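You operate a simulated robot arm through the tools that you are given. There is no shell and no other tool. Be economical: measure what you need, move in short steps, check, and stop when the job is done.

You are at the controls of a simulated two-armed robot. One attempt, no reset.

TASK
Wipe up the spill on the top of the short parts bench with the white towel and put it back.

Only the result counts: the job must be done as asked and must still hold three seconds after the hand-in. Knocking over, shifting, dropping, spilling or breaking anything else fails it. Flat cloth is picked up by pressing the open fingertips on it (5 to 10 N) and closing them slowly along it; thin cloth reads only 2 to 8 mm in the jaws.

THE ROBOT
Two 6-joint arms with two-finger parallel grippers on one trunk, on a base that drives. Base frame: it is fixed to the floor where the robot stands at the start and does not move with it; the origin is under the middle of the robot, x ahead of it, y to its left, z up; the surface under the hand at the start is at about z = 720. Lengths are in mm, angles in degrees, forces in N, time in s.
The left shoulder is at the start at [60, 141, 849], the right one opposite. With the tool pointing down near the work surface each hand reaches from about 300 to 700 mm from the robot's upright axis, wherever it stands, measured 20 degrees to its own side. Payload 3.43 kg a hand.
Tool frame (each hand has its own): the origin (TCP) lies between the finger pads and is the grasp point; the fingertips stand 30 mm ahead of it; z points along the fingers, y is the line along which they close. The gripper opens to 94 mm. The fingers are 28 mm wide and 10 mm thick; the gripper's body (50 by 96 mm) begins 55 mm behind the TCP.
Orientation is that of the tool frame in the base frame, as a unit quaternion [x, y, z, w]. With the fingers straight down and closing along the base's y, the tool's x points along the base's -x, its y along +y and its z along -z.

THE INTERFACE
- The arms move only by the tool apply_moves. It takes "left_moves", "right_moves" or both (then of equal length, played together; a hand with none holds still); each is a list of rows, each a list of 3 entries, a list of its own where there are three numbers: the shift along the tool's x, y, z in units of 150 mm (1.0 is 150 mm), then the turn, a rotation vector about the tool's x, y, z in units of 180 degrees (1.0 is 180 degrees), then the closure in counts, from 0 (fully open) to 255 (shut). In form: [[[x, y, z], [rx, ry, rz], hand], ...]. A call has 1 to 10 rows; each row is the pose to reach, as a shift and turn from the pose commanded when the call began, along the tool's axes at that moment. A call with a number of a shift or a turn outside -1 to 1 is refused whole. Each row takes 0.2 s and may step no farther than 50 mm and 8.6 degrees from the row before; otherwise, or with a gripper value out of range, the whole call is refused. A pose out of reach is approached as far as the arm can. The call stops where the force on the tool passes 40 N (or 10 N more than at its start, if that is more) or the arm is blocked; 0.2 s more then pass. Each finger travels about 153 mm/s and halts on what it meets, pressing with about 26 N; the grip force reading is that of the motor and also rises with nothing between the fingers. The clock runs only during rows and for 0.2 s after the last one: add rows that repeat a pose to give the fingers time. The reply holds the time, the measured pose of the TCP, the force on the tool along the base axes, the opening and the grip force, in the units named above and with some noise, with the torque about the TCP (base axes, N m) and any sound that the robot's microphone picked up.
- Cameras (640 x 400 px; columns grow to the right, rows downward): "scene" is now at [137.1, -27, 1453.3]; the picture's right is [-0.16, -0.99, 0.00], its down [-0.78, 0.13, -0.62] and it looks along [0.61, -0.10, -0.79] (base axes); focal length 266 px, centre (320, 200). "left" rides on the left gripper at [76, -14, -102] in its tool frame; the picture's right is [0.18, 0.98, 0.00], its down [-0.75, 0.14, -0.64] and it looks along [-0.63, 0.12, 0.77] (tool axes); focal length 243 px, centre (320, 200). "right" rides on the right gripper at [76, 14, -102] in its tool frame; the picture's right is [-0.18, 0.98, 0.00], its down [-0.75, -0.14, -0.64] and it looks along [-0.63, -0.12, 0.77] (tool axes); focal length 243 px, centre (320, 200). There is no depth. A picture from a camera that has moved, and an enlarged one, comes with that camera's place and axes in the base frame and with its lens. The place of the scene camera against the robot may be out by one fixed shift of up to 18 mm in any direction.
- snapshot(camera): a new picture of that camera. No time passes.
- move_column(by): slides the trunk up (or, below 0, down) by that many mm; the arms and the scene camera ride with it, the base frame stays. It gives what a move gives, with no picture.
- base_move(legs): drives the robot by 1 to 6 legs, each [ahead, left, turn to the left] in mm, mm and degrees, along the robot's own axes; the way and the turn of a leg run together, so that a leg with both is an arc; at most 1500 mm and 180 degrees a leg. The arms and the cameras ride along, it lands a little off, and it stops where it bumps. It gives what a move gives.
- head_to(pan, tilt): turns the head with the scene camera to pan (to the left, within 86 degrees either way) and tilt (down, from -29 to 69), counted from straight ahead of the robot. It gives what a move gives.
- inspect(camera, box): a new picture of the part [left, top, right, bottom] of that camera's present view, enlarged. No time passes.
- sign_off(): hands the job in; it is judged then, once.

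Go step by step. Nothing tells you exact positions but the pictures and the camera data: compare them with the known pose of the tool, close in by small moves and look again before you grip or let go. The budget is 120 turns and 92 pictures, counting those below and the enlarged ones. Unless the task says otherwise, let go and move clear before handing in, and close with one line.

The tools are called after "Emit:" as name(argument=value, ...) on one line, values as JSON. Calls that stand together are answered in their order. apply_moves: Moves the arms, as the interface text tells. Its arguments: {"type":"object","properties":{"left_moves":{"type":"array","items":{"type":"array"}},"right_moves":{"type":"array","items":{"type":"array"}}},"required":[]} The other tools are called the same way: move_column (by) slides the trunk up or down; base_move (legs) drives the base; head_to (pan, tilt) turns the head that bears the scene camera; snapshot (camera) takes a picture; inspect (camera, box) takes an enlarged picture of a part of a camera's view; sign_off () hands the job in.

At the start:

```text
clock: 0.0
left_position: [439.6, 157.0, 945.8]
left_tool_rot: [0.0, 1.0, 0.0, 0.0]
left_force: [-0.1, -0.5, 0.0]
left_moment: [0.0, 0.01, 0.03]
left_opening: 94.0
left_grip_force: 0.1
right_position: [400.1, -228.8, 976.4]
right_tool_rot: [0.0, 1.0, -0.001, 0.0]
right_force: [0.8, 0.6, 0.3]
right_moment: [0.0, 0.01, -0.01]
right_opening: 94.1
right_grip_force: 0.0
trunk travel left (down, up): [-425.0, 165.0]
robot x, y, heading: [-2.6, -0.5, 0.0]
head pan, tilt: [-9.4, 51.8]
```

scene: 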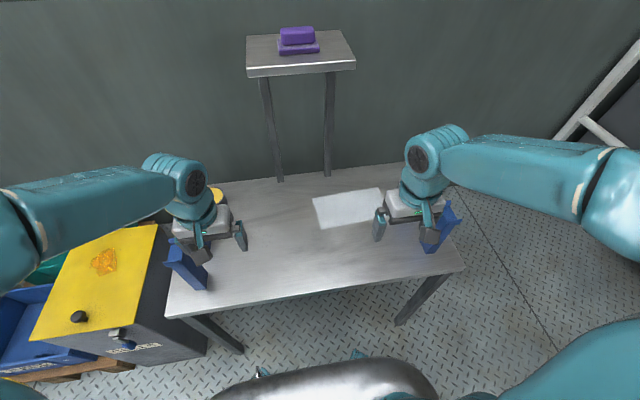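
right: 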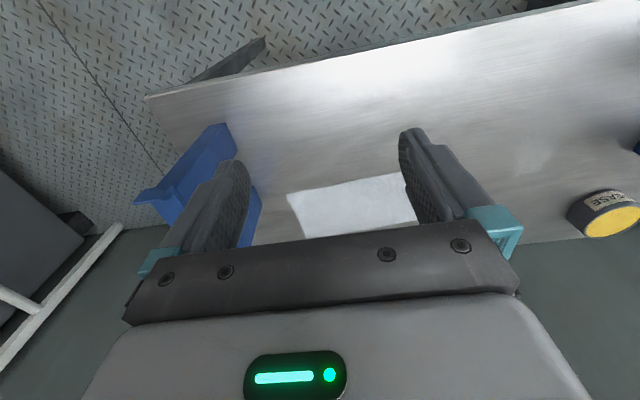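
left: 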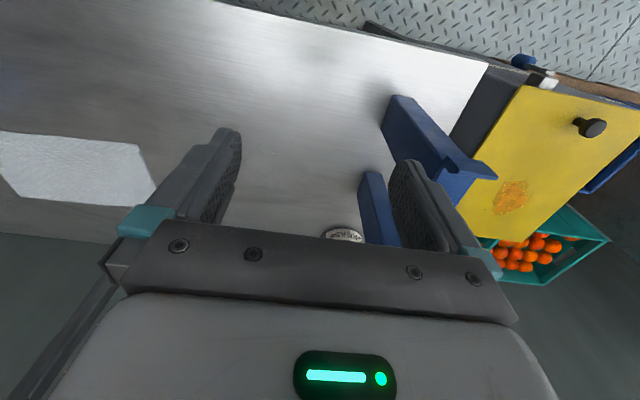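

I see a metal table with a flat white towel, and to the left a yellow-topped cabinet with an orange spill on it. I'll look closer at both before moving.

Emit:
inspect(camera="scene", box=[0, 180, 260, 390])

Emit:
inspect(camera="scene", box=[260, 160, 480, 300])

Emit:
head_to(pan=50, tilt=50)

Emit:
snapshot(camera="scene")

```text
1.90 times, centred on (130, 285) of scene
camera zoom: at [137.1, -27.0, 1453.3], right [-0.16, -0.99, 0.0], down [-0.78, 0.13, -0.62], along [0.61, -0.1, -0.79], focal length 506 px, centre (682, 38)
```

zoom: 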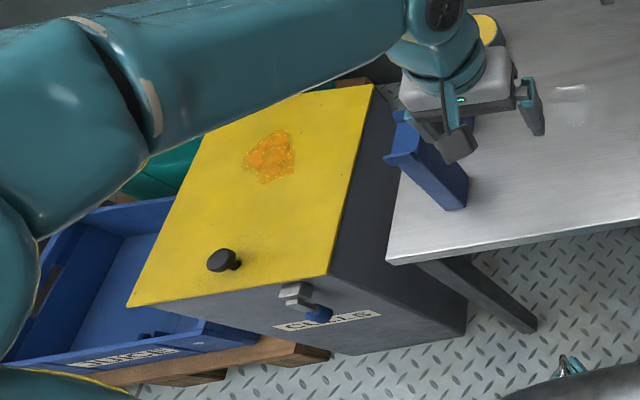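

```text
2.86 times, centred on (370, 230) of scene
camera zoom: at [137.1, -27.0, 1453.3], right [-0.16, -0.99, 0.0], down [-0.78, 0.13, -0.62], along [0.61, -0.1, -0.79], focal length 759 px, centre (177, 114)
```

zoom: 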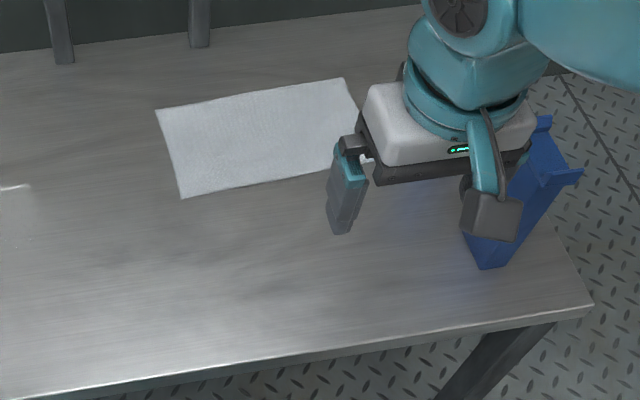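

```text
clock: 1.3
left_position: [439.3, 156.3, 947.8]
left_tool_rot: [0.0, 1.0, 0.0, 0.001]
left_force: [0.1, 0.5, 0.8]
left_moment: [0.03, -0.01, 0.0]
left_opening: 93.8
left_grip_force: 0.1
right_position: [398.8, -229.9, 976.6]
right_tool_rot: [0.001, 1.0, 0.001, 0.0]
right_force: [-0.2, 0.3, 0.4]
right_moment: [0.02, 0.01, 0.03]
right_opening: 94.1
right_grip_force: 0.0
trunk travel left (down, up): [-425.0, 165.0]
robot x, y, heading: [-3.2, -2.3, -0.2]
head pan, tilt: [50.0, 50.0]
```

```text
86 pictures are left
camera scene: at [111.9, 44.2, 1455.7], right [0.77, -0.64, 0.0], down [-0.49, -0.59, -0.64], along [0.41, 0.49, -0.77], focal length 266 px, centre (320, 200)
```

scene: 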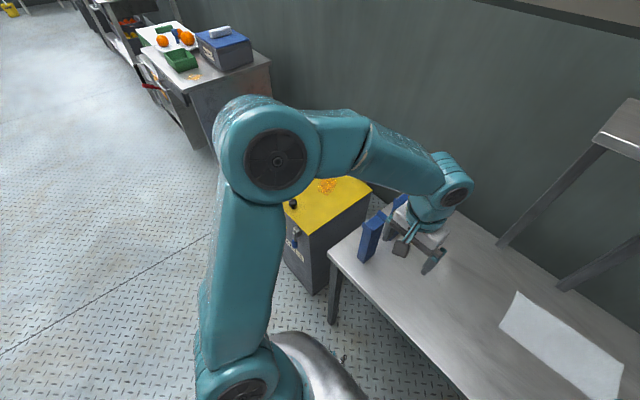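

Another bench with items, and possibly a spill, stands farther left. I need to tell which one is the "short parts bench".

Emit:
inspect(camera="scene", box=[60, 0, 280, 150])

Emit:
head_to(pan=65, tilt=15)

Emit:
snapshot(camera="scene")

Emit:
head_to(pan=-60, tilt=25)

Emit:
snapshot(camera="scene")

```text
2.67 times, centred on (170, 75) of scene
camera zoom: at [111.9, 44.2, 1455.7], right [0.77, -0.64, 0.0], down [-0.49, -0.59, -0.64], along [0.41, 0.49, -0.77], focal length 709 px, centre (720, 533)
```

zoom: 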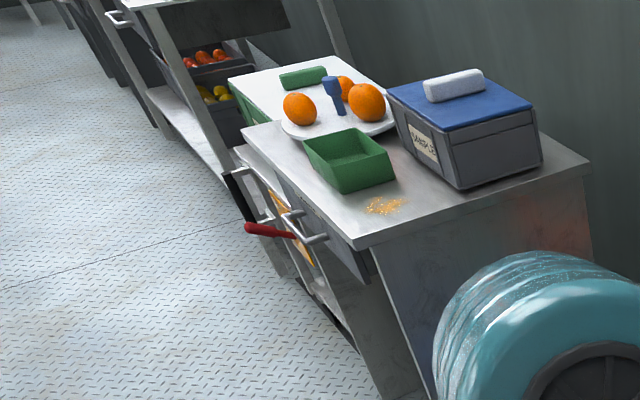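

```text
clock: 2.3
left_position: [438.5, 156.9, 946.4]
left_tool_rot: [0.0, 1.0, 0.0, 0.001]
left_force: [0.5, 0.1, -0.1]
left_moment: [0.01, -0.04, -0.01]
left_opening: 94.0
left_grip_force: 0.0
right_position: [399.1, -229.5, 976.2]
right_tool_rot: [0.0, 1.0, 0.0, 0.001]
right_force: [0.1, 0.0, 0.3]
right_moment: [-0.04, 0.01, -0.03]
right_opening: 94.3
right_grip_force: 0.1
trunk travel left (down, up): [-425.0, 165.0]
robot x, y, heading: [-2.3, -0.9, -0.1]
head pan, tilt: [65.0, 15.0]
```

```text
84 pictures are left
camera scene: at [101.8, 70.0, 1509.3], right [0.91, -0.42, 0.0], down [-0.11, -0.24, -0.97], along [0.41, 0.88, -0.26], focal length 266 px, centre (320, 200)
```

scene: 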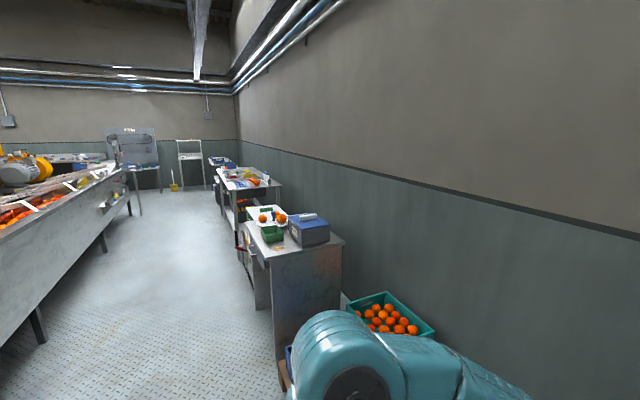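

```text
clock: 4.3
left_position: [438.1, 156.8, 945.8]
left_tool_rot: [0.0, 1.0, 0.0, 0.002]
left_force: [0.8, 0.1, 0.6]
left_moment: [0.0, 0.01, 0.0]
left_opening: 93.9
left_grip_force: 0.1
right_position: [399.2, -230.4, 975.9]
right_tool_rot: [0.0, 1.0, -0.001, 0.001]
right_force: [-0.1, -0.8, 0.4]
right_moment: [0.03, 0.05, 0.03]
right_opening: 93.9
right_grip_force: 0.0
trunk travel left (down, up): [-425.0, 165.0]
robot x, y, heading: [1.3, 1.1, 0.2]
head pan, tilt: [-60.0, 25.0]
```

```text
83 pictures are left
camera scene: at [108.4, -94.5, 1493.2], right [-0.87, -0.5, 0.0], down [-0.21, 0.37, -0.91], along [0.45, -0.78, -0.42], focal length 266 px, centre (320, 200)
```

scene: 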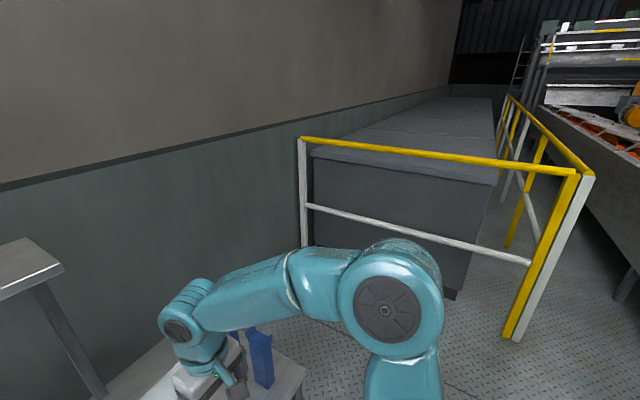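

I need to read the labels and check the near table for a faint spill.

Emit:
head_to(pan=20, tilt=60)

Emit:
snapshot(camera="scene")

Emit:
inspect(camera="scene", box=[60, 100, 260, 260])

Emit:
inspect(camera="left", box=[200, 0, 640, 275])

```text
clock: 5.9
left_position: [438.7, 157.9, 945.5]
left_tool_rot: [-0.001, 1.0, 0.0, 0.001]
left_force: [-0.4, 0.3, 0.6]
left_moment: [-0.01, 0.02, 0.01]
left_opening: 93.9
left_grip_force: 0.0
right_position: [399.7, -229.2, 977.3]
right_tool_rot: [0.0, 1.0, 0.001, 0.0]
right_force: [-0.1, 0.4, -0.6]
right_moment: [-0.02, 0.03, 0.01]
right_opening: 94.0
right_grip_force: 0.1
trunk travel left (down, up): [-425.0, 165.0]
robot x, y, heading: [2.0, -0.0, -0.2]
head pan, tilt: [20.0, 60.0]
```

```text
82 pictures are left
camera scene: at [125.0, 8.0, 1443.1], right [0.34, -0.94, 0.0], down [-0.81, -0.3, -0.5], along [0.47, 0.17, -0.87], focal length 266 px, centre (320, 200)
```

scene: 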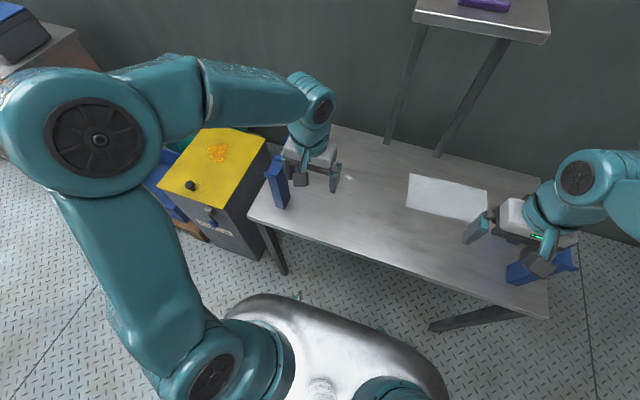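

```text
2.50 times, centred on (160, 180) of scene
camera zoom: at [125.0, 8.0, 1443.1], right [0.34, -0.94, 0.0], down [-0.81, -0.3, -0.5], along [0.47, 0.17, -0.87], focal length 664 px, centre (720, 250)
```

zoom: 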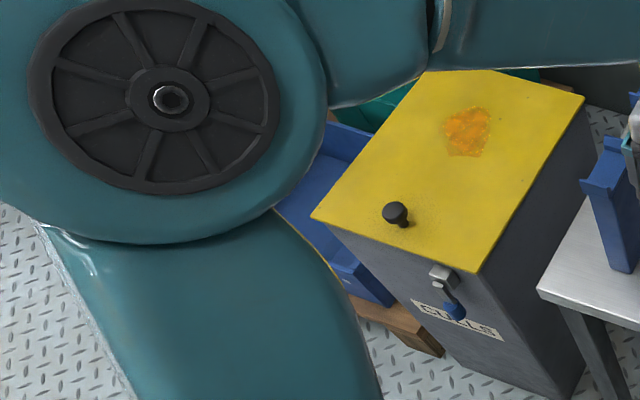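

```text
1.45 times, centred on (420, 138) of left
camera zoom: at [362.2, 143.3, 1049.0], right [-0.18, 0.98, 0.0], down [0.75, 0.14, 0.64], along [0.63, 0.12, -0.77], focal length 353 px, centre (174, 291)
```

zoom: 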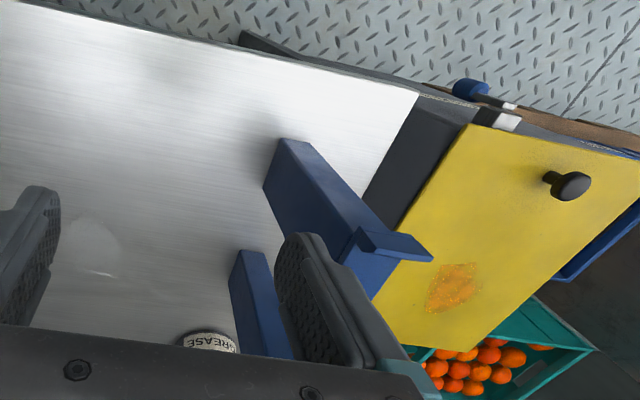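

The yellow box is labelled "CULLS" (a bin, not a bench). The near table, with a grease tin and blue holders, shows a faint clear puddle around (600, 90), consistent across three views. I'll check the farther benches to rule them out.

Emit:
head_to(pan=65, tilt=25)

Emit:
inspect(camera="scene", box=[190, 80, 360, 220])

Emit:
head_to(pan=0, tilt=45)

Emit:
inspect(camera="scene", box=[150, 130, 350, 280])

Emit:
snapshot(camera="scene")

```text
clock: 7.0
left_position: [438.8, 157.0, 946.3]
left_tool_rot: [0.001, 1.0, 0.001, 0.001]
left_force: [0.3, 0.8, -0.1]
left_moment: [0.01, 0.02, 0.0]
left_opening: 94.3
left_grip_force: 0.1
right_position: [398.8, -229.7, 976.7]
right_tool_rot: [0.001, 1.0, 0.0, 0.0]
right_force: [0.4, -0.8, -0.1]
right_moment: [0.0, 0.01, 0.02]
right_opening: 94.0
right_grip_force: 0.1
trunk travel left (down, up): [-425.0, 165.0]
robot x, y, heading: [-2.9, 2.3, -0.1]
head pan, tilt: [65.0, 25.0]
```

```text
2.86 times, centred on (275, 150) of scene
camera zoom: at [101.3, 68.8, 1493.1], right [0.91, -0.42, 0.0], down [-0.18, -0.38, -0.91], along [0.38, 0.82, -0.42], focal length 759 px, centre (449, 343)
```

zoom: 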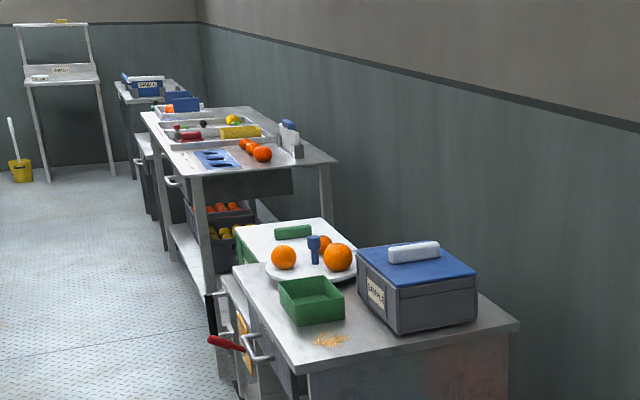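

```text
clock: 8.4
left_position: [438.3, 156.5, 945.8]
left_tool_rot: [0.001, 1.0, -0.001, 0.0]
left_force: [0.4, 0.0, 0.2]
left_moment: [0.02, 0.01, -0.01]
left_opening: 94.0
left_grip_force: 0.0
right_position: [400.4, -228.5, 976.8]
right_tool_rot: [0.0, 1.0, 0.0, -0.001]
right_force: [-0.5, 0.0, -0.1]
right_moment: [0.0, -0.03, -0.01]
right_opening: 93.9
right_grip_force: 0.1
trunk travel left (down, up): [-425.0, 165.0]
robot x, y, heading: [3.8, 1.1, -0.1]
head pan, tilt: [0.0, 45.0]
```

```text
2.67 times, centred on (250, 205) of scene
camera zoom: at [143.6, -14.6, 1462.6], right [0.0, -1.0, 0.0], down [-0.71, 0.0, -0.71], along [0.71, 0.0, -0.71], focal length 709 px, centre (507, 187)
```

zoom: 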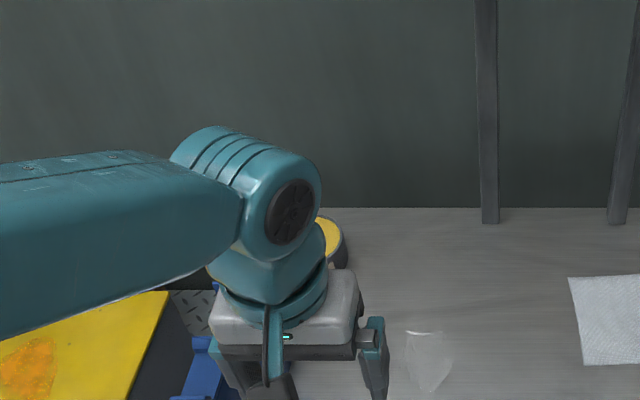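

```text
77 pictures are left
camera scene: at [143.6, -14.6, 1462.6], right [0.0, -1.0, 0.0], down [-0.71, 0.0, -0.71], along [0.71, 0.0, -0.71], focal length 266 px, centre (320, 200)
```

scene: 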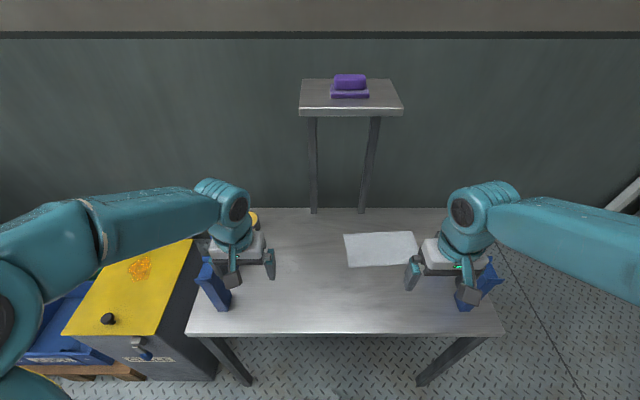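

The near bench with the clear puddle (about x 555–636, y 51–111) and the towel (about x 590–722, y −100…−340) is the target. I'll clear the left arm and bring the right hand over the towel's left part.

Emit:
apply_moves(right_moves=[[[-0.25, 0.1, 0.05], [0, 0, 0], 0], [[-0.5, 0.2, 0.1], [0, 0, 0], 0], [[-0.75, 0.3, 0.2], [0, 0, 0], 0], [[-1.0, 0.4, 0.3], [0, 0, 0], 0]], left_moves=[[[0.05, 0.17, -0.1], [0, 0, 0], 0], [[0.1, 0.34, -0.2], [0, 0, 0], 0], [[0.15, 0.5, -0.3], [0, 0, 0], 0], [[0.2, 0.667, -0.4], [0, 0, 0], 0]])

Emit:
apply_moves(right_moves=[[[-0.1, 0.06, 0.2], [0, 0, 0], 0], [[-0.2, 0.12, 0.4], [0, 0, 0], 0], [[-0.3, 0.18, 0.6], [0, 0, 0], 0], [[-0.4, 0.24, 0.8], [0, 0, 0], 0]])

Emit:
snapshot(camera="right")

Emit:
snapshot(camera="scene")

```text
clock: 9.4
left_position: [407.1, 256.8, 1006.3]
left_tool_rot: [0.001, 1.0, 0.0, 0.0]
left_force: [0.7, 0.1, -0.5]
left_moment: [-0.01, 0.0, -0.01]
left_opening: 94.0
left_grip_force: 0.1
right_position: [550.3, -167.7, 931.4]
right_tool_rot: [0.0, 1.0, 0.0, -0.001]
right_force: [-0.6, 0.1, -0.1]
right_moment: [-0.01, 0.03, 0.01]
right_opening: 94.0
right_grip_force: 0.1
trunk travel left (down, up): [-425.0, 165.0]
robot x, y, heading: [2.8, 0.4, -0.1]
head pan, tilt: [0.0, 45.0]
```

```text
clock: 10.4
left_position: [406.9, 255.9, 1006.0]
left_tool_rot: [0.0, 1.0, 0.0, 0.0]
left_force: [0.0, -0.1, 0.3]
left_moment: [0.0, 0.01, 0.0]
left_opening: 94.1
left_grip_force: 0.0
right_position: [610.7, -134.1, 811.8]
right_tool_rot: [0.0, 1.0, -0.001, 0.0]
right_force: [0.2, 0.2, -1.2]
right_moment: [0.0, 0.0, 0.01]
right_opening: 94.0
right_grip_force: 0.0
trunk travel left (down, up): [-425.0, 165.0]
robot x, y, heading: [-0.2, -1.0, -0.1]
head pan, tilt: [0.0, 45.0]
```

```text
76 pictures are left
camera right: at [532.0, -118.7, 913.2], right [0.18, 0.98, 0.0], down [0.75, -0.14, 0.64], along [0.63, -0.12, -0.77], focal length 243 px, centre (320, 200)
```

right: 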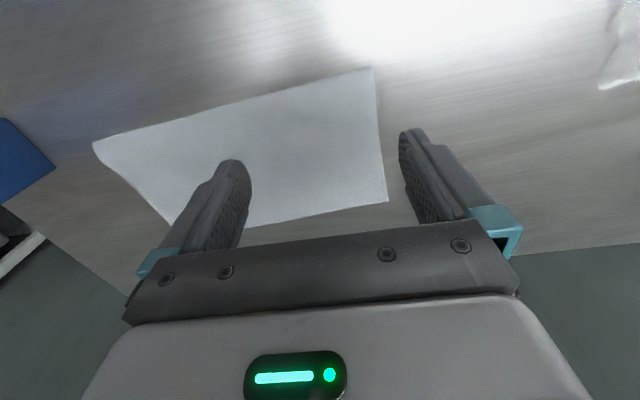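

```text
75 pictures are left
camera scene: at [143.5, -15.1, 1462.6], right [0.0, -1.0, 0.0], down [-0.71, 0.0, -0.71], along [0.71, 0.0, -0.71], focal length 266 px, centre (320, 200)
```

scene: 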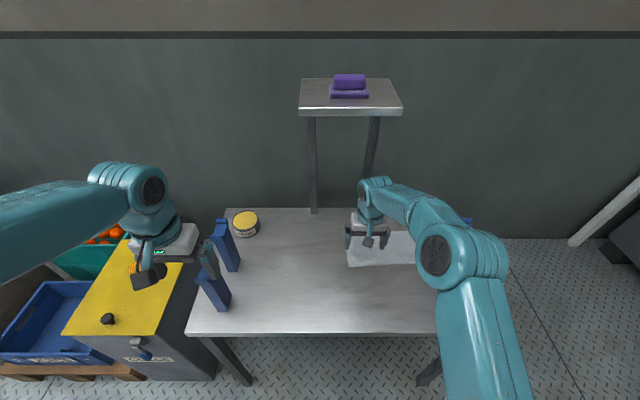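

From the wrist camera the towel's left edge lies at y ≈ −85, x 577–705. I'll hover at (641, −125) with the jaws half open and then descend to feel the cloth.

Emit:
apply_moves(right_moves=[[[-0.1, 0.03, 0.12], [0, 0, 0], 60], [[-0.2, 0.06, 0.24], [0, 0, 0], 120], [[-0.2, 0.06, 0.34], [0, 0, 0], 120], [[-0.2, 0.06, 0.34], [0, 0, 0], 120]])

Emit:
snapshot(camera="right")

```text
clock: 11.4
left_position: [407.5, 256.9, 1008.0]
left_tool_rot: [0.0, 1.0, 0.0, 0.0]
left_force: [-0.8, 0.2, -1.2]
left_moment: [0.02, 0.01, 0.04]
left_opening: 93.8
left_grip_force: 0.0
right_position: [639.5, -125.7, 760.4]
right_tool_rot: [0.0, 1.0, 0.0, 0.0]
right_force: [0.0, 0.0, 0.1]
right_moment: [0.01, -0.01, 0.01]
right_opening: 49.7
right_grip_force: 0.1
trunk travel left (down, up): [-425.0, 165.0]
robot x, y, heading: [0.0, 1.3, -0.1]
head pan, tilt: [0.0, 45.0]
```

```text
74 pictures are left
camera right: at [560.9, -109.3, 862.4], right [0.18, 0.98, 0.0], down [0.75, -0.14, 0.64], along [0.63, -0.12, -0.77], focal length 243 px, centre (320, 200)
```

right: 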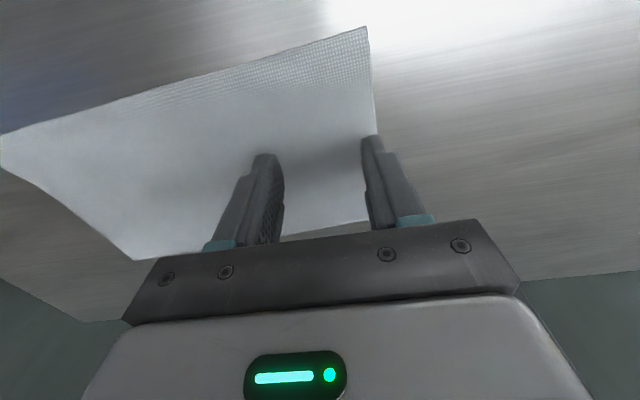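

Both fingertips are over the cloth near its left edge. Now I'll descend gently until contact.

Emit:
apply_moves(right_moves=[[[0, 0, 0.02], [0, 0, 0], 120], [[0, 0, 0.04], [0, 0, 0], 120], [[0, 0, 0.053], [0, 0, 0], 120], [[0, 0, 0.06], [0, 0, 0], 120]])

```text
clock: 12.4
left_position: [406.6, 256.3, 1006.4]
left_tool_rot: [0.001, 1.0, 0.0, 0.001]
left_force: [-0.2, 0.0, -0.5]
left_moment: [0.03, 0.01, 0.01]
left_opening: 94.0
left_grip_force: 0.1
right_position: [639.0, -123.0, 752.4]
right_tool_rot: [0.0, 1.0, 0.0, 0.002]
right_force: [-0.1, -1.1, 7.9]
right_moment: [0.15, 0.02, -0.01]
right_opening: 49.7
right_grip_force: 0.0
trunk travel left (down, up): [-425.0, 165.0]
robot x, y, heading: [-4.2, 1.6, -0.2]
head pan, tilt: [0.0, 45.0]
```

Contact at 7.9 N. I'll close slowly along the cloth.

Emit:
apply_moves(right_moves=[[[0, 0, 0], [0, 0, 0], 134], [[0, 0, 0], [0, 0, 0], 148], [[0, 0, 0], [0, 0, 0], 162], [[0, 0, 0], [0, 0, 0], 176], [[0, 0, 0], [0, 0, 0], 190], [[0, 0, 0], [0, 0, 0], 204], [[0, 0, 0], [0, 0, 0], 218], [[0, 0, 0], [0, 0, 0], 232], [[0, 0, 0], [0, 0, 0], 246], [[0, 0, 0], [0, 0, 0], 255]])

Emit:
snapshot(camera="right")

```text
clock: 14.6
left_position: [406.8, 257.0, 1007.1]
left_tool_rot: [0.0, 1.0, 0.0, 0.001]
left_force: [0.0, -0.1, 0.0]
left_moment: [0.06, -0.04, -0.02]
left_opening: 93.8
left_grip_force: 0.1
right_position: [639.0, -123.6, 752.2]
right_tool_rot: [0.001, 1.0, -0.001, 0.001]
right_force: [-0.1, 1.9, 12.6]
right_moment: [0.16, -0.01, -0.02]
right_opening: 6.8
right_grip_force: 26.2
trunk travel left (down, up): [-425.0, 165.0]
robot x, y, heading: [1.3, 2.9, -0.0]
head pan, tilt: [0.0, 45.0]
```

```text
73 pictures are left
camera right: at [560.4, -108.7, 853.9], right [0.18, 0.98, 0.0], down [0.75, -0.14, 0.64], along [0.63, -0.12, -0.77], focal length 243 px, centre (320, 200)
```

right: 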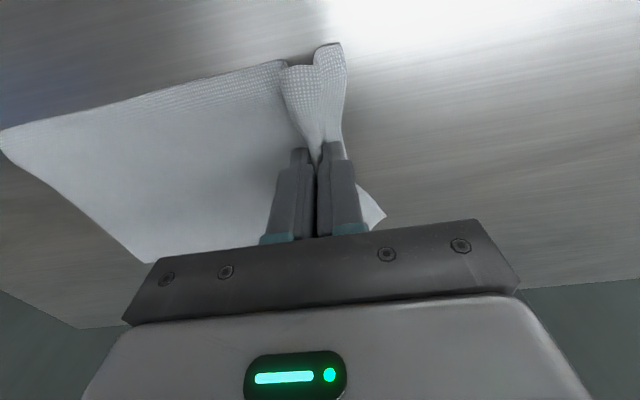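

The towel is gripped (6.8 mm). I'll lift slightly and drag it left toward the puddle.

Emit:
apply_moves(right_moves=[[[0, 0, -0.08], [0, 0, 0], 255], [[0.05, 0.25, -0.08], [0, 0, 0], 255], [[0.1, 0.5, -0.08], [0, 0, 0], 255], [[0.15, 0.75, -0.08], [0, 0, 0], 255], [[0.2, 0.95, -0.08], [0, 0, 0], 255]])

Emit:
snapshot(camera="right")

Emit:
snapshot(camera="scene")

```text
clock: 15.8
left_position: [407.1, 256.3, 1006.4]
left_tool_rot: [0.0, 1.0, 0.0, 0.0]
left_force: [-0.9, 0.0, 0.0]
left_moment: [0.0, 0.01, 0.0]
left_opening: 93.8
left_grip_force: 0.1
right_position: [608.3, 15.9, 761.4]
right_tool_rot: [-0.001, 1.0, 0.0, -0.001]
right_force: [0.9, 0.3, 0.4]
right_moment: [-0.01, 0.02, 0.02]
right_opening: 6.1
right_grip_force: 26.0
trunk travel left (down, up): [-425.0, 165.0]
robot x, y, heading: [2.3, -4.1, 0.1]
head pan, tilt: [0.0, 45.0]
```

```text
72 pictures are left
camera right: at [529.5, 31.6, 864.1], right [0.18, 0.98, 0.0], down [0.75, -0.14, 0.64], along [0.63, -0.12, -0.77], focal length 243 px, centre (320, 200)
```

right: 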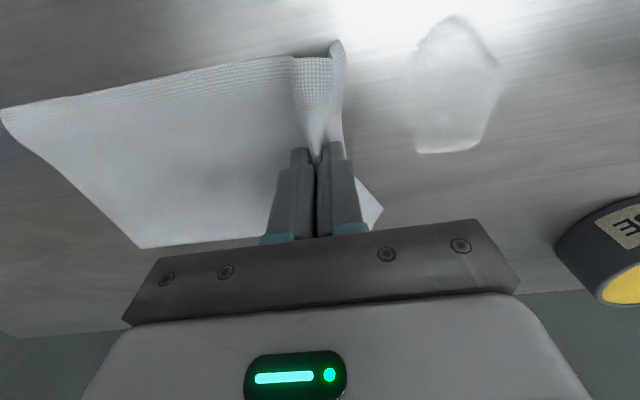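

```text
71 pictures are left
camera scene: at [143.9, -14.9, 1462.5], right [0.0, -1.0, 0.0], down [-0.71, 0.0, -0.71], along [0.71, 0.0, -0.71], focal length 266 px, centre (320, 200)
```

scene: 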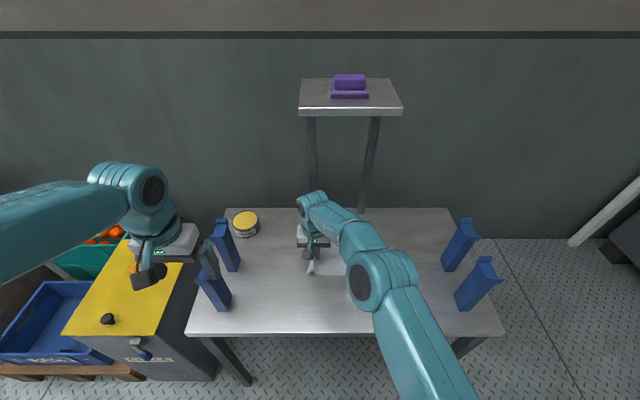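

The puddle shows clearly now: x 549–618, y 73–119, centre (585, 97). I'll bring the hand to its right side and lower the towel into contact.

Emit:
apply_moves(right_moves=[[[0.04, 0.18, 0], [0, 0, 0], 255], [[0.04, 0.28, 0.03], [0, 0, 0], 255], [[0.04, 0.28, 0.05], [0, 0, 0], 255], [[0.04, 0.28, 0.06], [0, 0, 0], 255]])

```text
clock: 16.8
left_position: [407.5, 255.7, 1007.4]
left_tool_rot: [0.0, 1.0, -0.001, 0.0]
left_force: [0.0, 0.0, -0.6]
left_moment: [-0.02, -0.01, -0.03]
left_opening: 94.0
left_grip_force: 0.0
right_position: [602.9, 59.4, 753.4]
right_tool_rot: [0.0, 1.0, 0.0, -0.001]
right_force: [0.2, -0.1, -0.4]
right_moment: [0.02, -0.02, 0.01]
right_opening: 6.7
right_grip_force: 26.2
trunk travel left (down, up): [-425.0, 165.0]
robot x, y, heading: [-0.9, 0.1, 0.0]
head pan, tilt: [0.0, 45.0]
```

No contact yet; I'll press down a couple of mm and sweep left over the puddle's far lane.

Emit:
apply_moves(right_moves=[[[0, 0, 0.016], [0, 0, 0], 255], [[0, 0.12, 0.018], [0, 0, 0], 255], [[0, 0.24, 0.018], [0, 0, 0], 255], [[0, 0.36, 0.018], [0, 0, 0], 255], [[0, 0.46, 0.018], [0, 0, 0], 255]])

Emit:
snapshot(camera="right")

```text
clock: 18.2
left_position: [407.2, 256.9, 1005.0]
left_tool_rot: [-0.001, 1.0, 0.0, 0.001]
left_force: [-0.3, 0.3, -0.5]
left_moment: [-0.03, 0.0, 0.0]
left_opening: 94.2
left_grip_force: 0.1
right_position: [596.0, 87.9, 758.9]
right_tool_rot: [0.029, 1.0, 0.006, 0.003]
right_force: [-0.1, -0.1, 0.6]
right_moment: [0.01, 0.01, 0.01]
right_opening: 6.7
right_grip_force: 25.3
right hand out of reach, approached as far as the arm can: row 2, 3, 4, 5
trunk travel left (down, up): [-425.0, 165.0]
robot x, y, heading: [-1.0, 0.4, 0.1]
head pan, tilt: [0.0, 45.0]
stopped in row 5 (right hand): the arm was blocked; the commanded pose is now the measured one
```

```text
70 pictures are left
camera right: at [518.5, 105.2, 861.4], right [0.24, 0.97, 0.01], down [0.74, -0.19, 0.64], along [0.63, -0.14, -0.76], focal length 243 px, centre (320, 200)
```

right: 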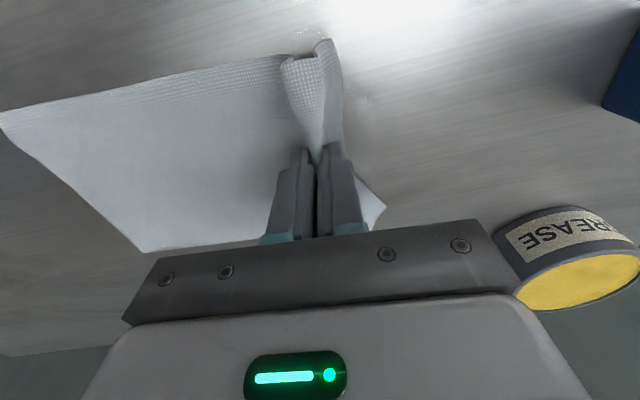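

Most of the puddle is taken up already, but the arm hit its reach limit. I'll back off, level the tool and shift the base left a little.

Emit:
apply_moves(right_moves=[[[0, -0.2, -0.1], [0.004, 0.002, -0.0185], 255], [[0, -0.5, -0.1], [0.004, 0.002, -0.0185], 255], [[0, -0.5, -0.1], [0.004, 0.002, -0.0185], 255]])

Emit:
base_move(legs=[[0, 90, 0]])

Emit:
snapshot(camera="right")

Emit:
snapshot(camera="scene")

```text
clock: 19.0
left_position: [407.7, 256.0, 1007.1]
left_tool_rot: [0.0, 1.0, -0.001, 0.001]
left_force: [0.7, -0.3, -0.5]
left_moment: [-0.02, -0.02, 0.03]
left_opening: 93.8
left_grip_force: 0.1
right_position: [589.6, 18.0, 771.5]
right_tool_rot: [-0.005, 1.0, -0.002, -0.001]
right_force: [-0.9, 0.0, -0.2]
right_moment: [-0.02, -0.01, 0.0]
right_opening: 6.6
right_grip_force: 26.2
trunk travel left (down, up): [-425.0, 165.0]
robot x, y, heading: [0.9, 0.2, 0.1]
head pan, tilt: [0.0, 45.0]
```

```text
clock: 20.8
left_position: [406.8, 343.3, 1006.5]
left_tool_rot: [0.001, 1.0, 0.0, 0.0]
left_force: [0.0, 0.6, -0.3]
left_moment: [-0.02, -0.02, -0.02]
left_opening: 93.9
left_grip_force: 0.0
right_position: [589.0, 104.1, 774.2]
right_tool_rot: [-0.004, 1.0, -0.002, -0.002]
right_force: [0.1, 0.9, -0.3]
right_moment: [0.05, -0.02, -0.02]
right_opening: 6.4
right_grip_force: 25.7
trunk travel left (down, up): [-425.0, 165.0]
robot x, y, heading: [-2.5, 91.1, -0.3]
head pan, tilt: [0.0, 45.0]
```

```text
69 pictures are left
camera right: at [511.3, 119.4, 874.6], right [0.18, 0.98, 0.0], down [0.76, -0.13, 0.64], along [0.63, -0.12, -0.77], focal length 243 px, centre (320, 200)
```

right: 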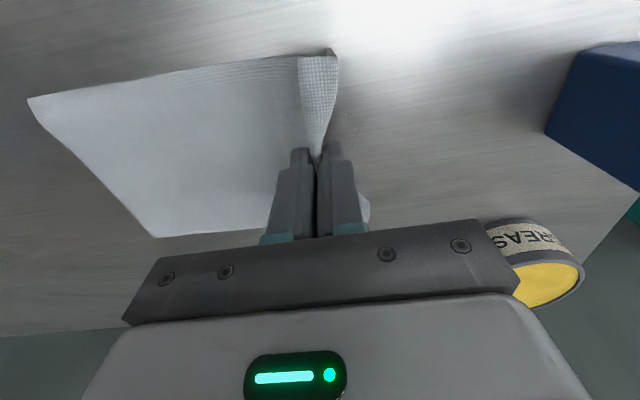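

```text
68 pictures are left
camera scene: at [142.6, 77.3, 1462.7], right [0.0, -1.0, 0.0], down [-0.71, 0.0, -0.71], along [0.71, 0.0, -0.71], focal length 266 px, centre (320, 200)
```

scene: 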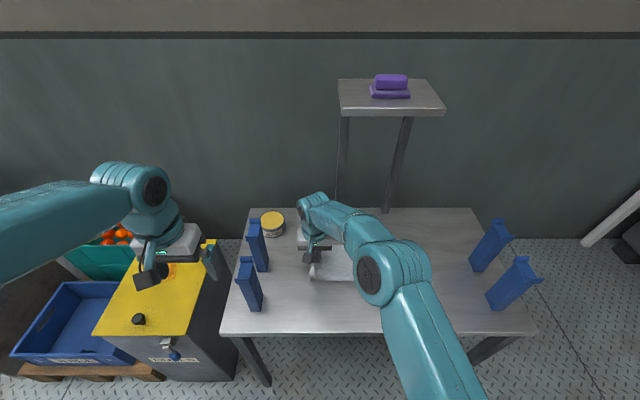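

There's more room now. I'll sweep the far lane (x≈608) leftward with the towel pressed, then set up the next lane.

Emit:
apply_moves(right_moves=[[[-0.127, -0.193, 0.06], [0, 0, 0], 255], [[-0.127, -0.26, 0.14], [0, 0, 0], 255], [[-0.127, -0.26, 0.158], [0, 0, 0], 255], [[-0.127, -0.093, 0.158], [0, 0, 0], 255], [[-0.127, 0.073, 0.158], [0, 0, 0], 255], [[-0.127, 0.187, 0.158], [0, 0, 0], 255]])

Emit:
snapshot(camera="right")

```text
clock: 22.1
left_position: [406.1, 342.5, 1007.9]
left_tool_rot: [0.002, 1.0, -0.001, 0.002]
left_force: [0.9, 0.8, -0.8]
left_moment: [-0.05, 0.01, 0.02]
left_opening: 94.1
left_grip_force: 0.1
right_position: [609.2, 132.1, 752.8]
right_tool_rot: [-0.003, 1.0, 0.0, 0.003]
right_force: [0.4, -9.7, 32.7]
right_moment: [-0.11, -0.01, 0.01]
right_opening: 6.2
right_grip_force: 25.5
trunk travel left (down, up): [-425.0, 165.0]
robot x, y, heading: [-4.3, 89.3, -0.1]
head pan, tilt: [0.0, 45.0]
```

```text
67 pictures are left
camera right: at [530.4, 146.1, 854.6], right [0.18, 0.98, 0.0], down [0.75, -0.14, 0.65], along [0.64, -0.12, -0.76], focal length 243 px, centre (320, 200)
```

right: 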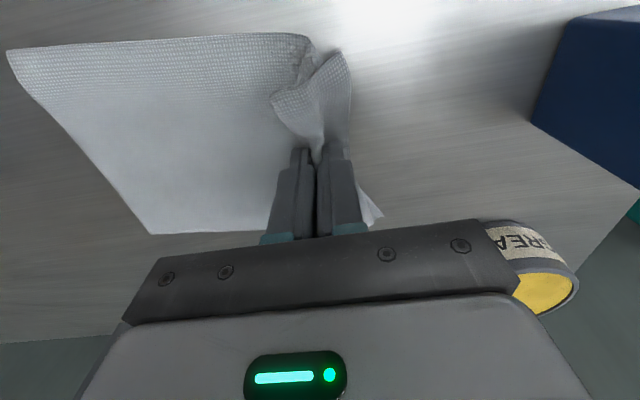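

That pressed hard (33 N), so I'll use slightly less depth. Next lanes are x≈583 and x≈558.

Emit:
apply_moves(right_moves=[[[0, 0, -0.1], [0, 0, 0], 255], [[0.1, -0.25, -0.1], [0, 0, 0], 255], [[0.173, -0.47, -0.06], [0, 0, 0], 255], [[0.173, -0.47, -0.012], [0, 0, 0], 255], [[0.173, -0.3, -0.012], [0, 0, 0], 255], [[0.173, -0.13, -0.012], [0, 0, 0], 255], [[0.173, 0.0, -0.012], [0, 0, 0], 255]])

Emit:
apply_moves(right_moves=[[[0, 0, -0.1], [0, 0, 0], 255], [[0.1, -0.25, -0.1], [0, 0, 0], 255], [[0.173, -0.47, -0.06], [0, 0, 0], 255], [[0.173, -0.47, 0], [0, 0, 0], 255], [[0.173, -0.3, 0], [0, 0, 0], 255], [[0.173, -0.13, 0], [0, 0, 0], 255], [[0.173, 0.0, 0], [0, 0, 0], 255]])

Emit:
snapshot(camera="right")

```text
clock: 23.8
left_position: [405.6, 343.2, 1007.4]
left_tool_rot: [0.002, 1.0, 0.0, 0.001]
left_force: [0.1, -0.5, -0.1]
left_moment: [-0.02, 0.0, 0.0]
left_opening: 94.3
left_grip_force: 0.0
right_position: [581.1, 133.8, 754.1]
right_tool_rot: [-0.002, 1.0, -0.001, 0.003]
right_force: [1.4, -6.8, 35.6]
right_moment: [0.14, -0.09, -0.02]
right_opening: 6.2
right_grip_force: 26.1
trunk travel left (down, up): [-425.0, 165.0]
robot x, y, heading: [-1.1, 89.8, -0.2]
head pan, tilt: [0.0, 45.0]
```

```text
clock: 25.4
left_position: [405.0, 343.0, 1007.9]
left_tool_rot: [0.002, 1.0, 0.0, 0.003]
left_force: [0.2, 0.0, -0.1]
left_moment: [0.0, 0.02, 0.04]
left_opening: 94.1
left_grip_force: 0.1
right_position: [557.9, 132.1, 753.8]
right_tool_rot: [-0.002, 1.0, 0.0, 0.003]
right_force: [1.3, -6.9, 36.8]
right_moment: [0.17, -0.12, -0.03]
right_opening: 6.1
right_grip_force: 26.1
trunk travel left (down, up): [-425.0, 165.0]
robot x, y, heading: [0.7, 90.9, -0.1]
head pan, tilt: [0.0, 45.0]
```

```text
66 pictures are left
camera right: at [478.3, 146.7, 855.8], right [0.18, 0.98, 0.0], down [0.75, -0.14, 0.65], along [0.64, -0.11, -0.76], focal length 243 px, centre (320, 200)
```

right: 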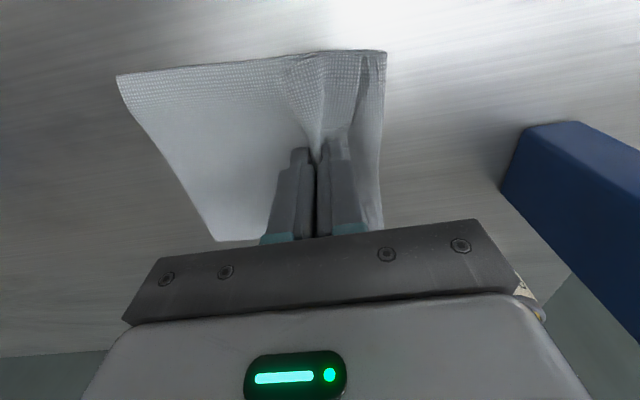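

Three lanes are wiped. I'll lift the towel high, so it hangs clear, and look at the bench.

Emit:
apply_moves(right_moves=[[[0, -0.05, -0.25], [0, 0, 0], 255], [[0, -0.1, -0.5], [0, 0, 0], 255], [[0, -0.2, -0.75], [0, 0, 0], 255], [[0, -0.3, -1.0], [0, 0, 0], 255]])

Emit:
apply_moves(right_moves=[[[0, -0.2, -0.25], [0, 0, 0], 255], [[0, -0.45, -0.5], [0, 0, 0], 255], [[0, -0.75, -0.55], [0, 0, 0], 255], [[0, -1.0, -0.55], [0, 0, 0], 255]])

Emit:
snapshot(camera="scene")

Emit:
snapshot(camera="right")

```text
clock: 26.4
left_position: [407.2, 342.2, 1006.7]
left_tool_rot: [0.002, 1.0, 0.001, 0.001]
left_force: [-0.7, 0.4, 0.4]
left_moment: [0.01, -0.01, 0.01]
left_opening: 93.9
left_grip_force: 0.1
right_position: [554.2, 85.6, 901.5]
right_tool_rot: [-0.004, 1.0, -0.002, -0.001]
right_force: [-0.3, 0.2, -0.1]
right_moment: [0.03, -0.02, 0.0]
right_opening: 6.3
right_grip_force: 26.1
trunk travel left (down, up): [-425.0, 165.0]
robot x, y, heading: [1.9, 90.5, 0.3]
head pan, tilt: [0.0, 45.0]
```

```text
refused: row 2 steps farther than a row can; nothing moved
```

```text
65 pictures are left
camera scene: at [141.6, 75.5, 1462.8], right [0.0, -1.0, 0.0], down [-0.71, 0.0, -0.71], along [0.71, 0.0, -0.71], focal length 266 px, centre (320, 200)
```

scene: 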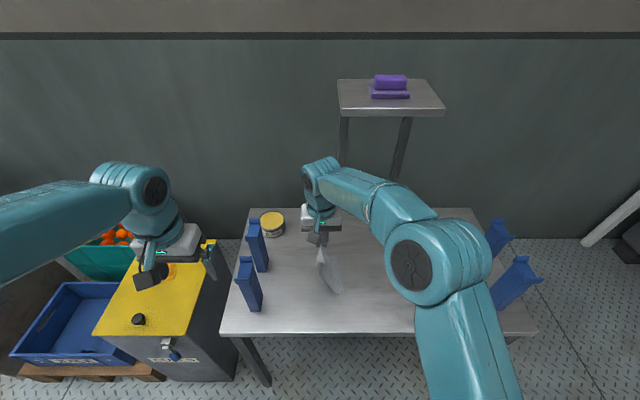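

```text
64 pictures are left
camera right: at [477.5, 100.4, 1003.7], right [0.18, 0.98, 0.0], down [0.76, -0.13, 0.64], along [0.63, -0.12, -0.77], focal length 243 px, centre (320, 200)
```

right: 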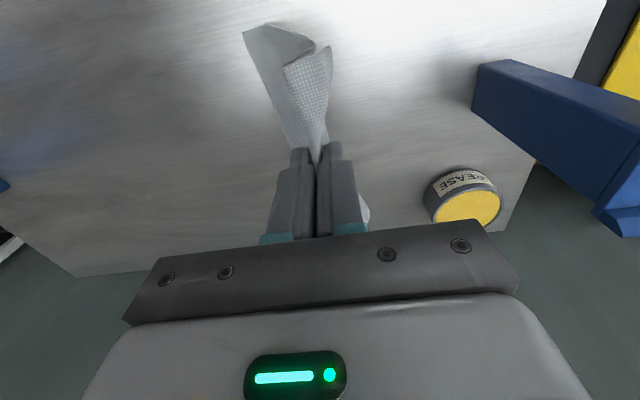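

The towel hangs freely. I'll go a bit higher and to the right, then check the wiped area.

Emit:
apply_moves(right_moves=[[[0, -0.1, -0.2], [0, 0, 0], 255], [[0, -0.3, -0.4], [0, 0, 0], 255], [[0, -0.55, -0.5], [0, 0, 0], 255], [[0, -0.8, -0.5], [0, 0, 0], 255], [[0, -1.0, -0.5], [0, 0, 0], 255]])

Emit:
inspect(camera="scene", box=[220, 200, 380, 310])

Emit:
snapshot(camera="right")

```text
clock: 27.6
left_position: [408.3, 342.1, 1006.6]
left_tool_rot: [0.002, 1.0, 0.001, 0.0]
left_force: [-0.8, 0.4, 0.6]
left_moment: [0.01, -0.02, 0.0]
left_opening: 94.0
left_grip_force: 0.1
right_position: [558.7, -61.7, 977.3]
right_tool_rot: [-0.005, 1.0, -0.001, -0.001]
right_force: [0.0, -1.0, 1.0]
right_moment: [-0.01, 0.0, 0.0]
right_opening: 6.5
right_grip_force: 26.3
trunk travel left (down, up): [-425.0, 165.0]
robot x, y, heading: [0.3, 91.2, -0.1]
head pan, tilt: [0.0, 45.0]
```

```text
3.64 times, centred on (300, 255) of scene
camera zoom: at [143.5, 75.1, 1462.6], right [0.0, -1.0, 0.0], down [-0.71, 0.0, -0.71], along [0.71, 0.0, -0.71], focal length 966 px, centre (393, 0)
```

zoom: 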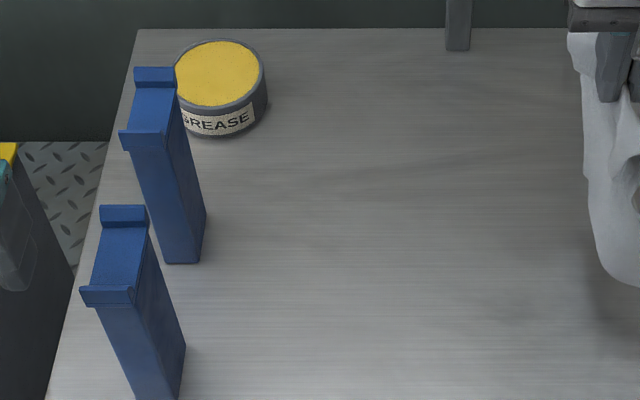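

```text
62 pictures are left
camera right: at [480.5, -48.5, 1078.9], right [0.18, 0.98, 0.0], down [0.76, -0.13, 0.64], along [0.63, -0.11, -0.77], focal length 243 px, centre (320, 200)
```

right: 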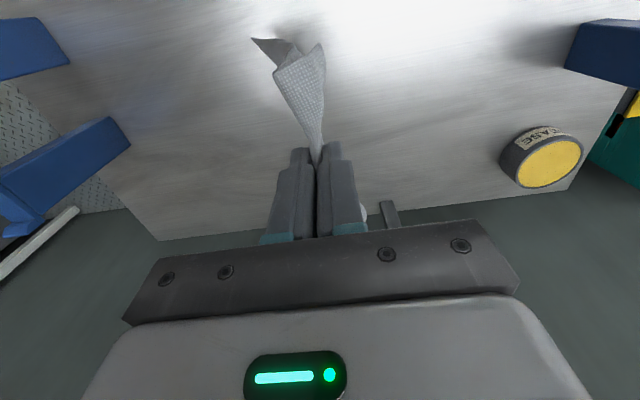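

The wiped area looks clean; I'll double-check it enlarged and drive the base back right.

Emit:
inspect(camera="scene", box=[280, 235, 350, 280])

Emit:
base_move(legs=[[0, -90, 0]])

Emit:
snapshot(camera="scene")

```text
8.89 times, centred on (315, 258) of scene
camera zoom: at [143.5, 75.1, 1462.6], right [0.0, -1.0, 0.0], down [-0.71, 0.0, -0.71], along [0.71, 0.0, -0.71], focal length 2362 px, centre (364, -311)
```

zoom: 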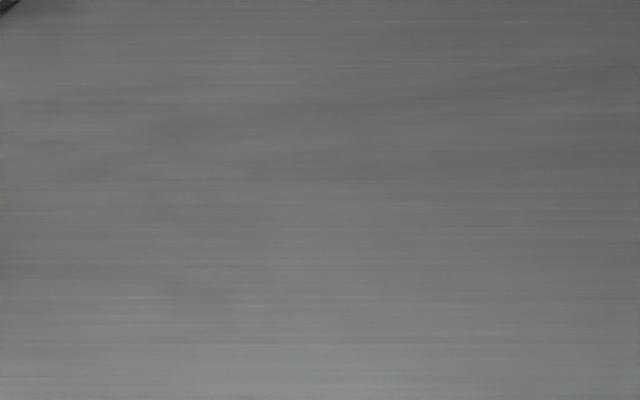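

```text
clock: 29.3
left_position: [406.6, 255.3, 1005.9]
left_tool_rot: [0.001, 1.0, 0.0, 0.001]
left_force: [1.0, 0.2, -0.1]
left_moment: [0.01, -0.03, 0.0]
left_opening: 94.1
left_grip_force: 0.0
right_position: [558.3, -149.3, 977.4]
right_tool_rot: [-0.004, 1.0, -0.001, -0.002]
right_force: [-0.2, 0.1, 0.8]
right_moment: [-0.02, -0.01, 0.02]
right_opening: 6.4
right_grip_force: 25.5
trunk travel left (down, up): [-425.0, 165.0]
robot x, y, heading: [0.7, -0.3, -0.3]
head pan, tilt: [0.0, 45.0]
```

```text
60 pictures are left
camera scene: at [143.3, -15.6, 1462.6], right [0.0, -1.0, 0.0], down [-0.71, 0.0, -0.71], along [0.71, 0.0, -0.71], focal length 266 px, centre (320, 200)
```

scene: 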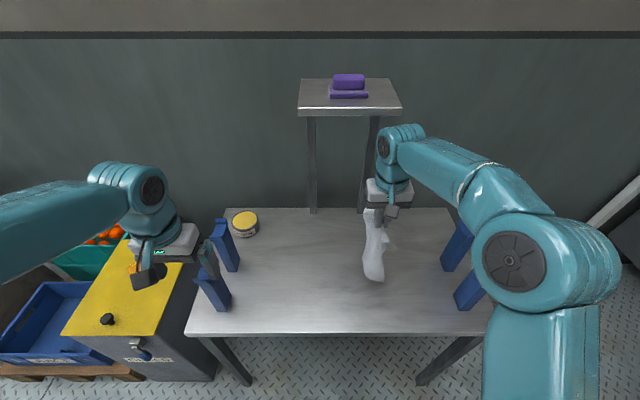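

Clean. Now I'll carry the towel to above its original right end, then lay it down leftward.

Emit:
apply_moves(right_moves=[[[-0.11, -0.2, 0], [0, 0, 0], 255], [[-0.22, -0.4, 0], [0, 0, 0], 255], [[-0.33, -0.6, 0], [0, 0, 0], 255], [[-0.44, -0.8, 0.05], [0, 0, 0], 255], [[-0.547, -1.0, 0.15], [0, 0, 0], 255], [[-0.547, -1.0, 0.2], [0, 0, 0], 255], [[-0.547, -1.0, 0.2], [0, 0, 0], 255], [[-0.547, -1.0, 0.2], [0, 0, 0], 255]])

Emit:
snapshot(camera="scene")

Emit:
snapshot(camera="right")

```text
clock: 31.1
left_position: [407.6, 255.8, 1006.4]
left_tool_rot: [0.001, 1.0, 0.0, 0.0]
left_force: [0.8, 0.8, -0.6]
left_moment: [0.0, 0.0, 0.01]
left_opening: 94.0
left_grip_force: 0.0
right_position: [632.5, -294.9, 945.2]
right_tool_rot: [-0.004, 1.0, -0.002, -0.003]
right_force: [0.5, -0.2, -0.6]
right_moment: [-0.02, 0.0, 0.02]
right_opening: 6.6
right_grip_force: 25.7
right hand out of reach, approached as far as the arm can: row 5, 6, 7, 8
trunk travel left (down, up): [-425.0, 165.0]
robot x, y, heading: [2.2, 2.1, -0.1]
head pan, tilt: [0.0, 45.0]
```

```text
59 pictures are left
camera scene: at [143.6, -14.8, 1462.6], right [0.0, -1.0, 0.0], down [-0.71, 0.0, -0.71], along [0.71, 0.0, -0.71], focal length 266 px, centre (320, 200)
```

scene: 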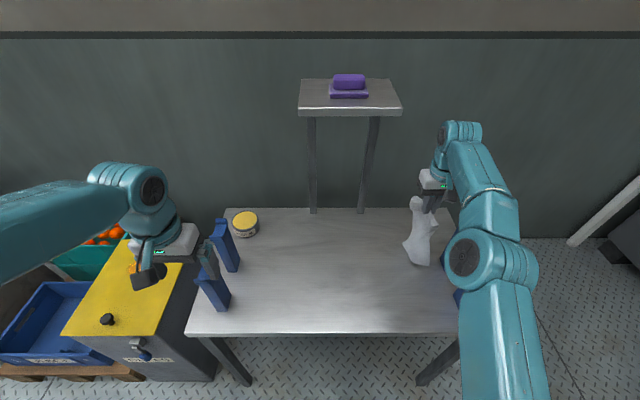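

```text
58 pictures are left
camera right: at [554.2, -281.0, 1046.9], right [0.18, 0.98, 0.0], down [0.76, -0.13, 0.64], along [0.63, -0.12, -0.77], focal length 243 px, centre (320, 200)
```

right: 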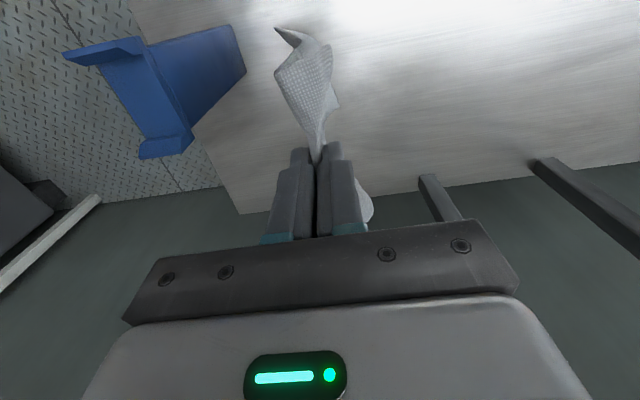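

The towel's lower end is about at the bench. I'll lay it down, lowering while moving left.

Emit:
apply_moves(right_moves=[[[0, 0.06, 0.1], [0, 0, 0], 255], [[0, 0.14, 0.2], [0, 0, 0], 255], [[0, 0.23, 0.3], [0, 0, 0], 255], [[0, 0.32, 0.4], [0, 0, 0], 255], [[0, 0.42, 0.5], [0, 0, 0], 255], [[0, 0.52, 0.6], [0, 0, 0], 255], [[0, 0.62, 0.7], [0, 0, 0], 255], [[0, 0.73, 0.8], [0, 0, 0], 255], [[0, 0.84, 0.9], [0, 0, 0], 255], [[0, 0.95, 1.0], [0, 0, 0], 255]])

Emit:
snapshot(camera="scene")

Emit:
snapshot(camera="right")

```text
clock: 33.3
left_position: [408.0, 256.7, 1006.7]
left_tool_rot: [0.001, 1.0, -0.001, 0.0]
left_force: [-0.5, 0.3, -0.8]
left_moment: [0.0, 0.01, -0.01]
left_opening: 94.0
left_grip_force: 0.0
right_position: [630.3, -153.3, 793.0]
right_tool_rot: [-0.005, 1.0, -0.001, -0.002]
right_force: [-0.1, -0.1, -0.6]
right_moment: [-0.03, 0.02, 0.01]
right_opening: 6.4
right_grip_force: 25.6
trunk travel left (down, up): [-425.0, 165.0]
robot x, y, heading: [-0.9, 0.8, -0.2]
head pan, tilt: [0.0, 45.0]
```

```text
57 pictures are left
camera scene: at [143.9, -14.9, 1462.6], right [0.0, -1.0, 0.0], down [-0.71, 0.0, -0.71], along [0.71, 0.0, -0.71], focal length 266 px, centre (320, 200)
```

scene: 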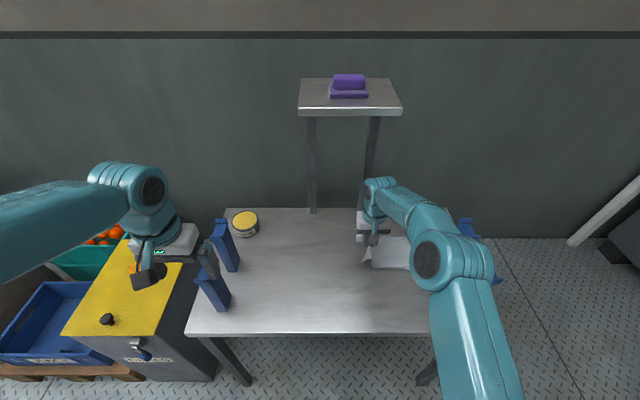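

```text
56 pictures are left
camera right: at [552.4, -138.0, 896.0], right [0.18, 0.98, 0.0], down [0.76, -0.13, 0.64], along [0.63, -0.12, -0.77], focal length 243 px, centre (320, 200)
```

right: 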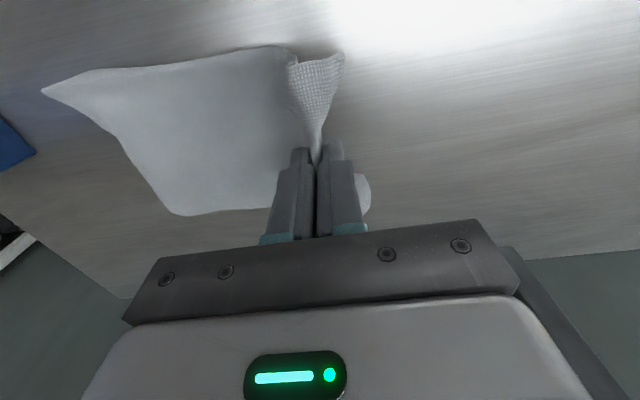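

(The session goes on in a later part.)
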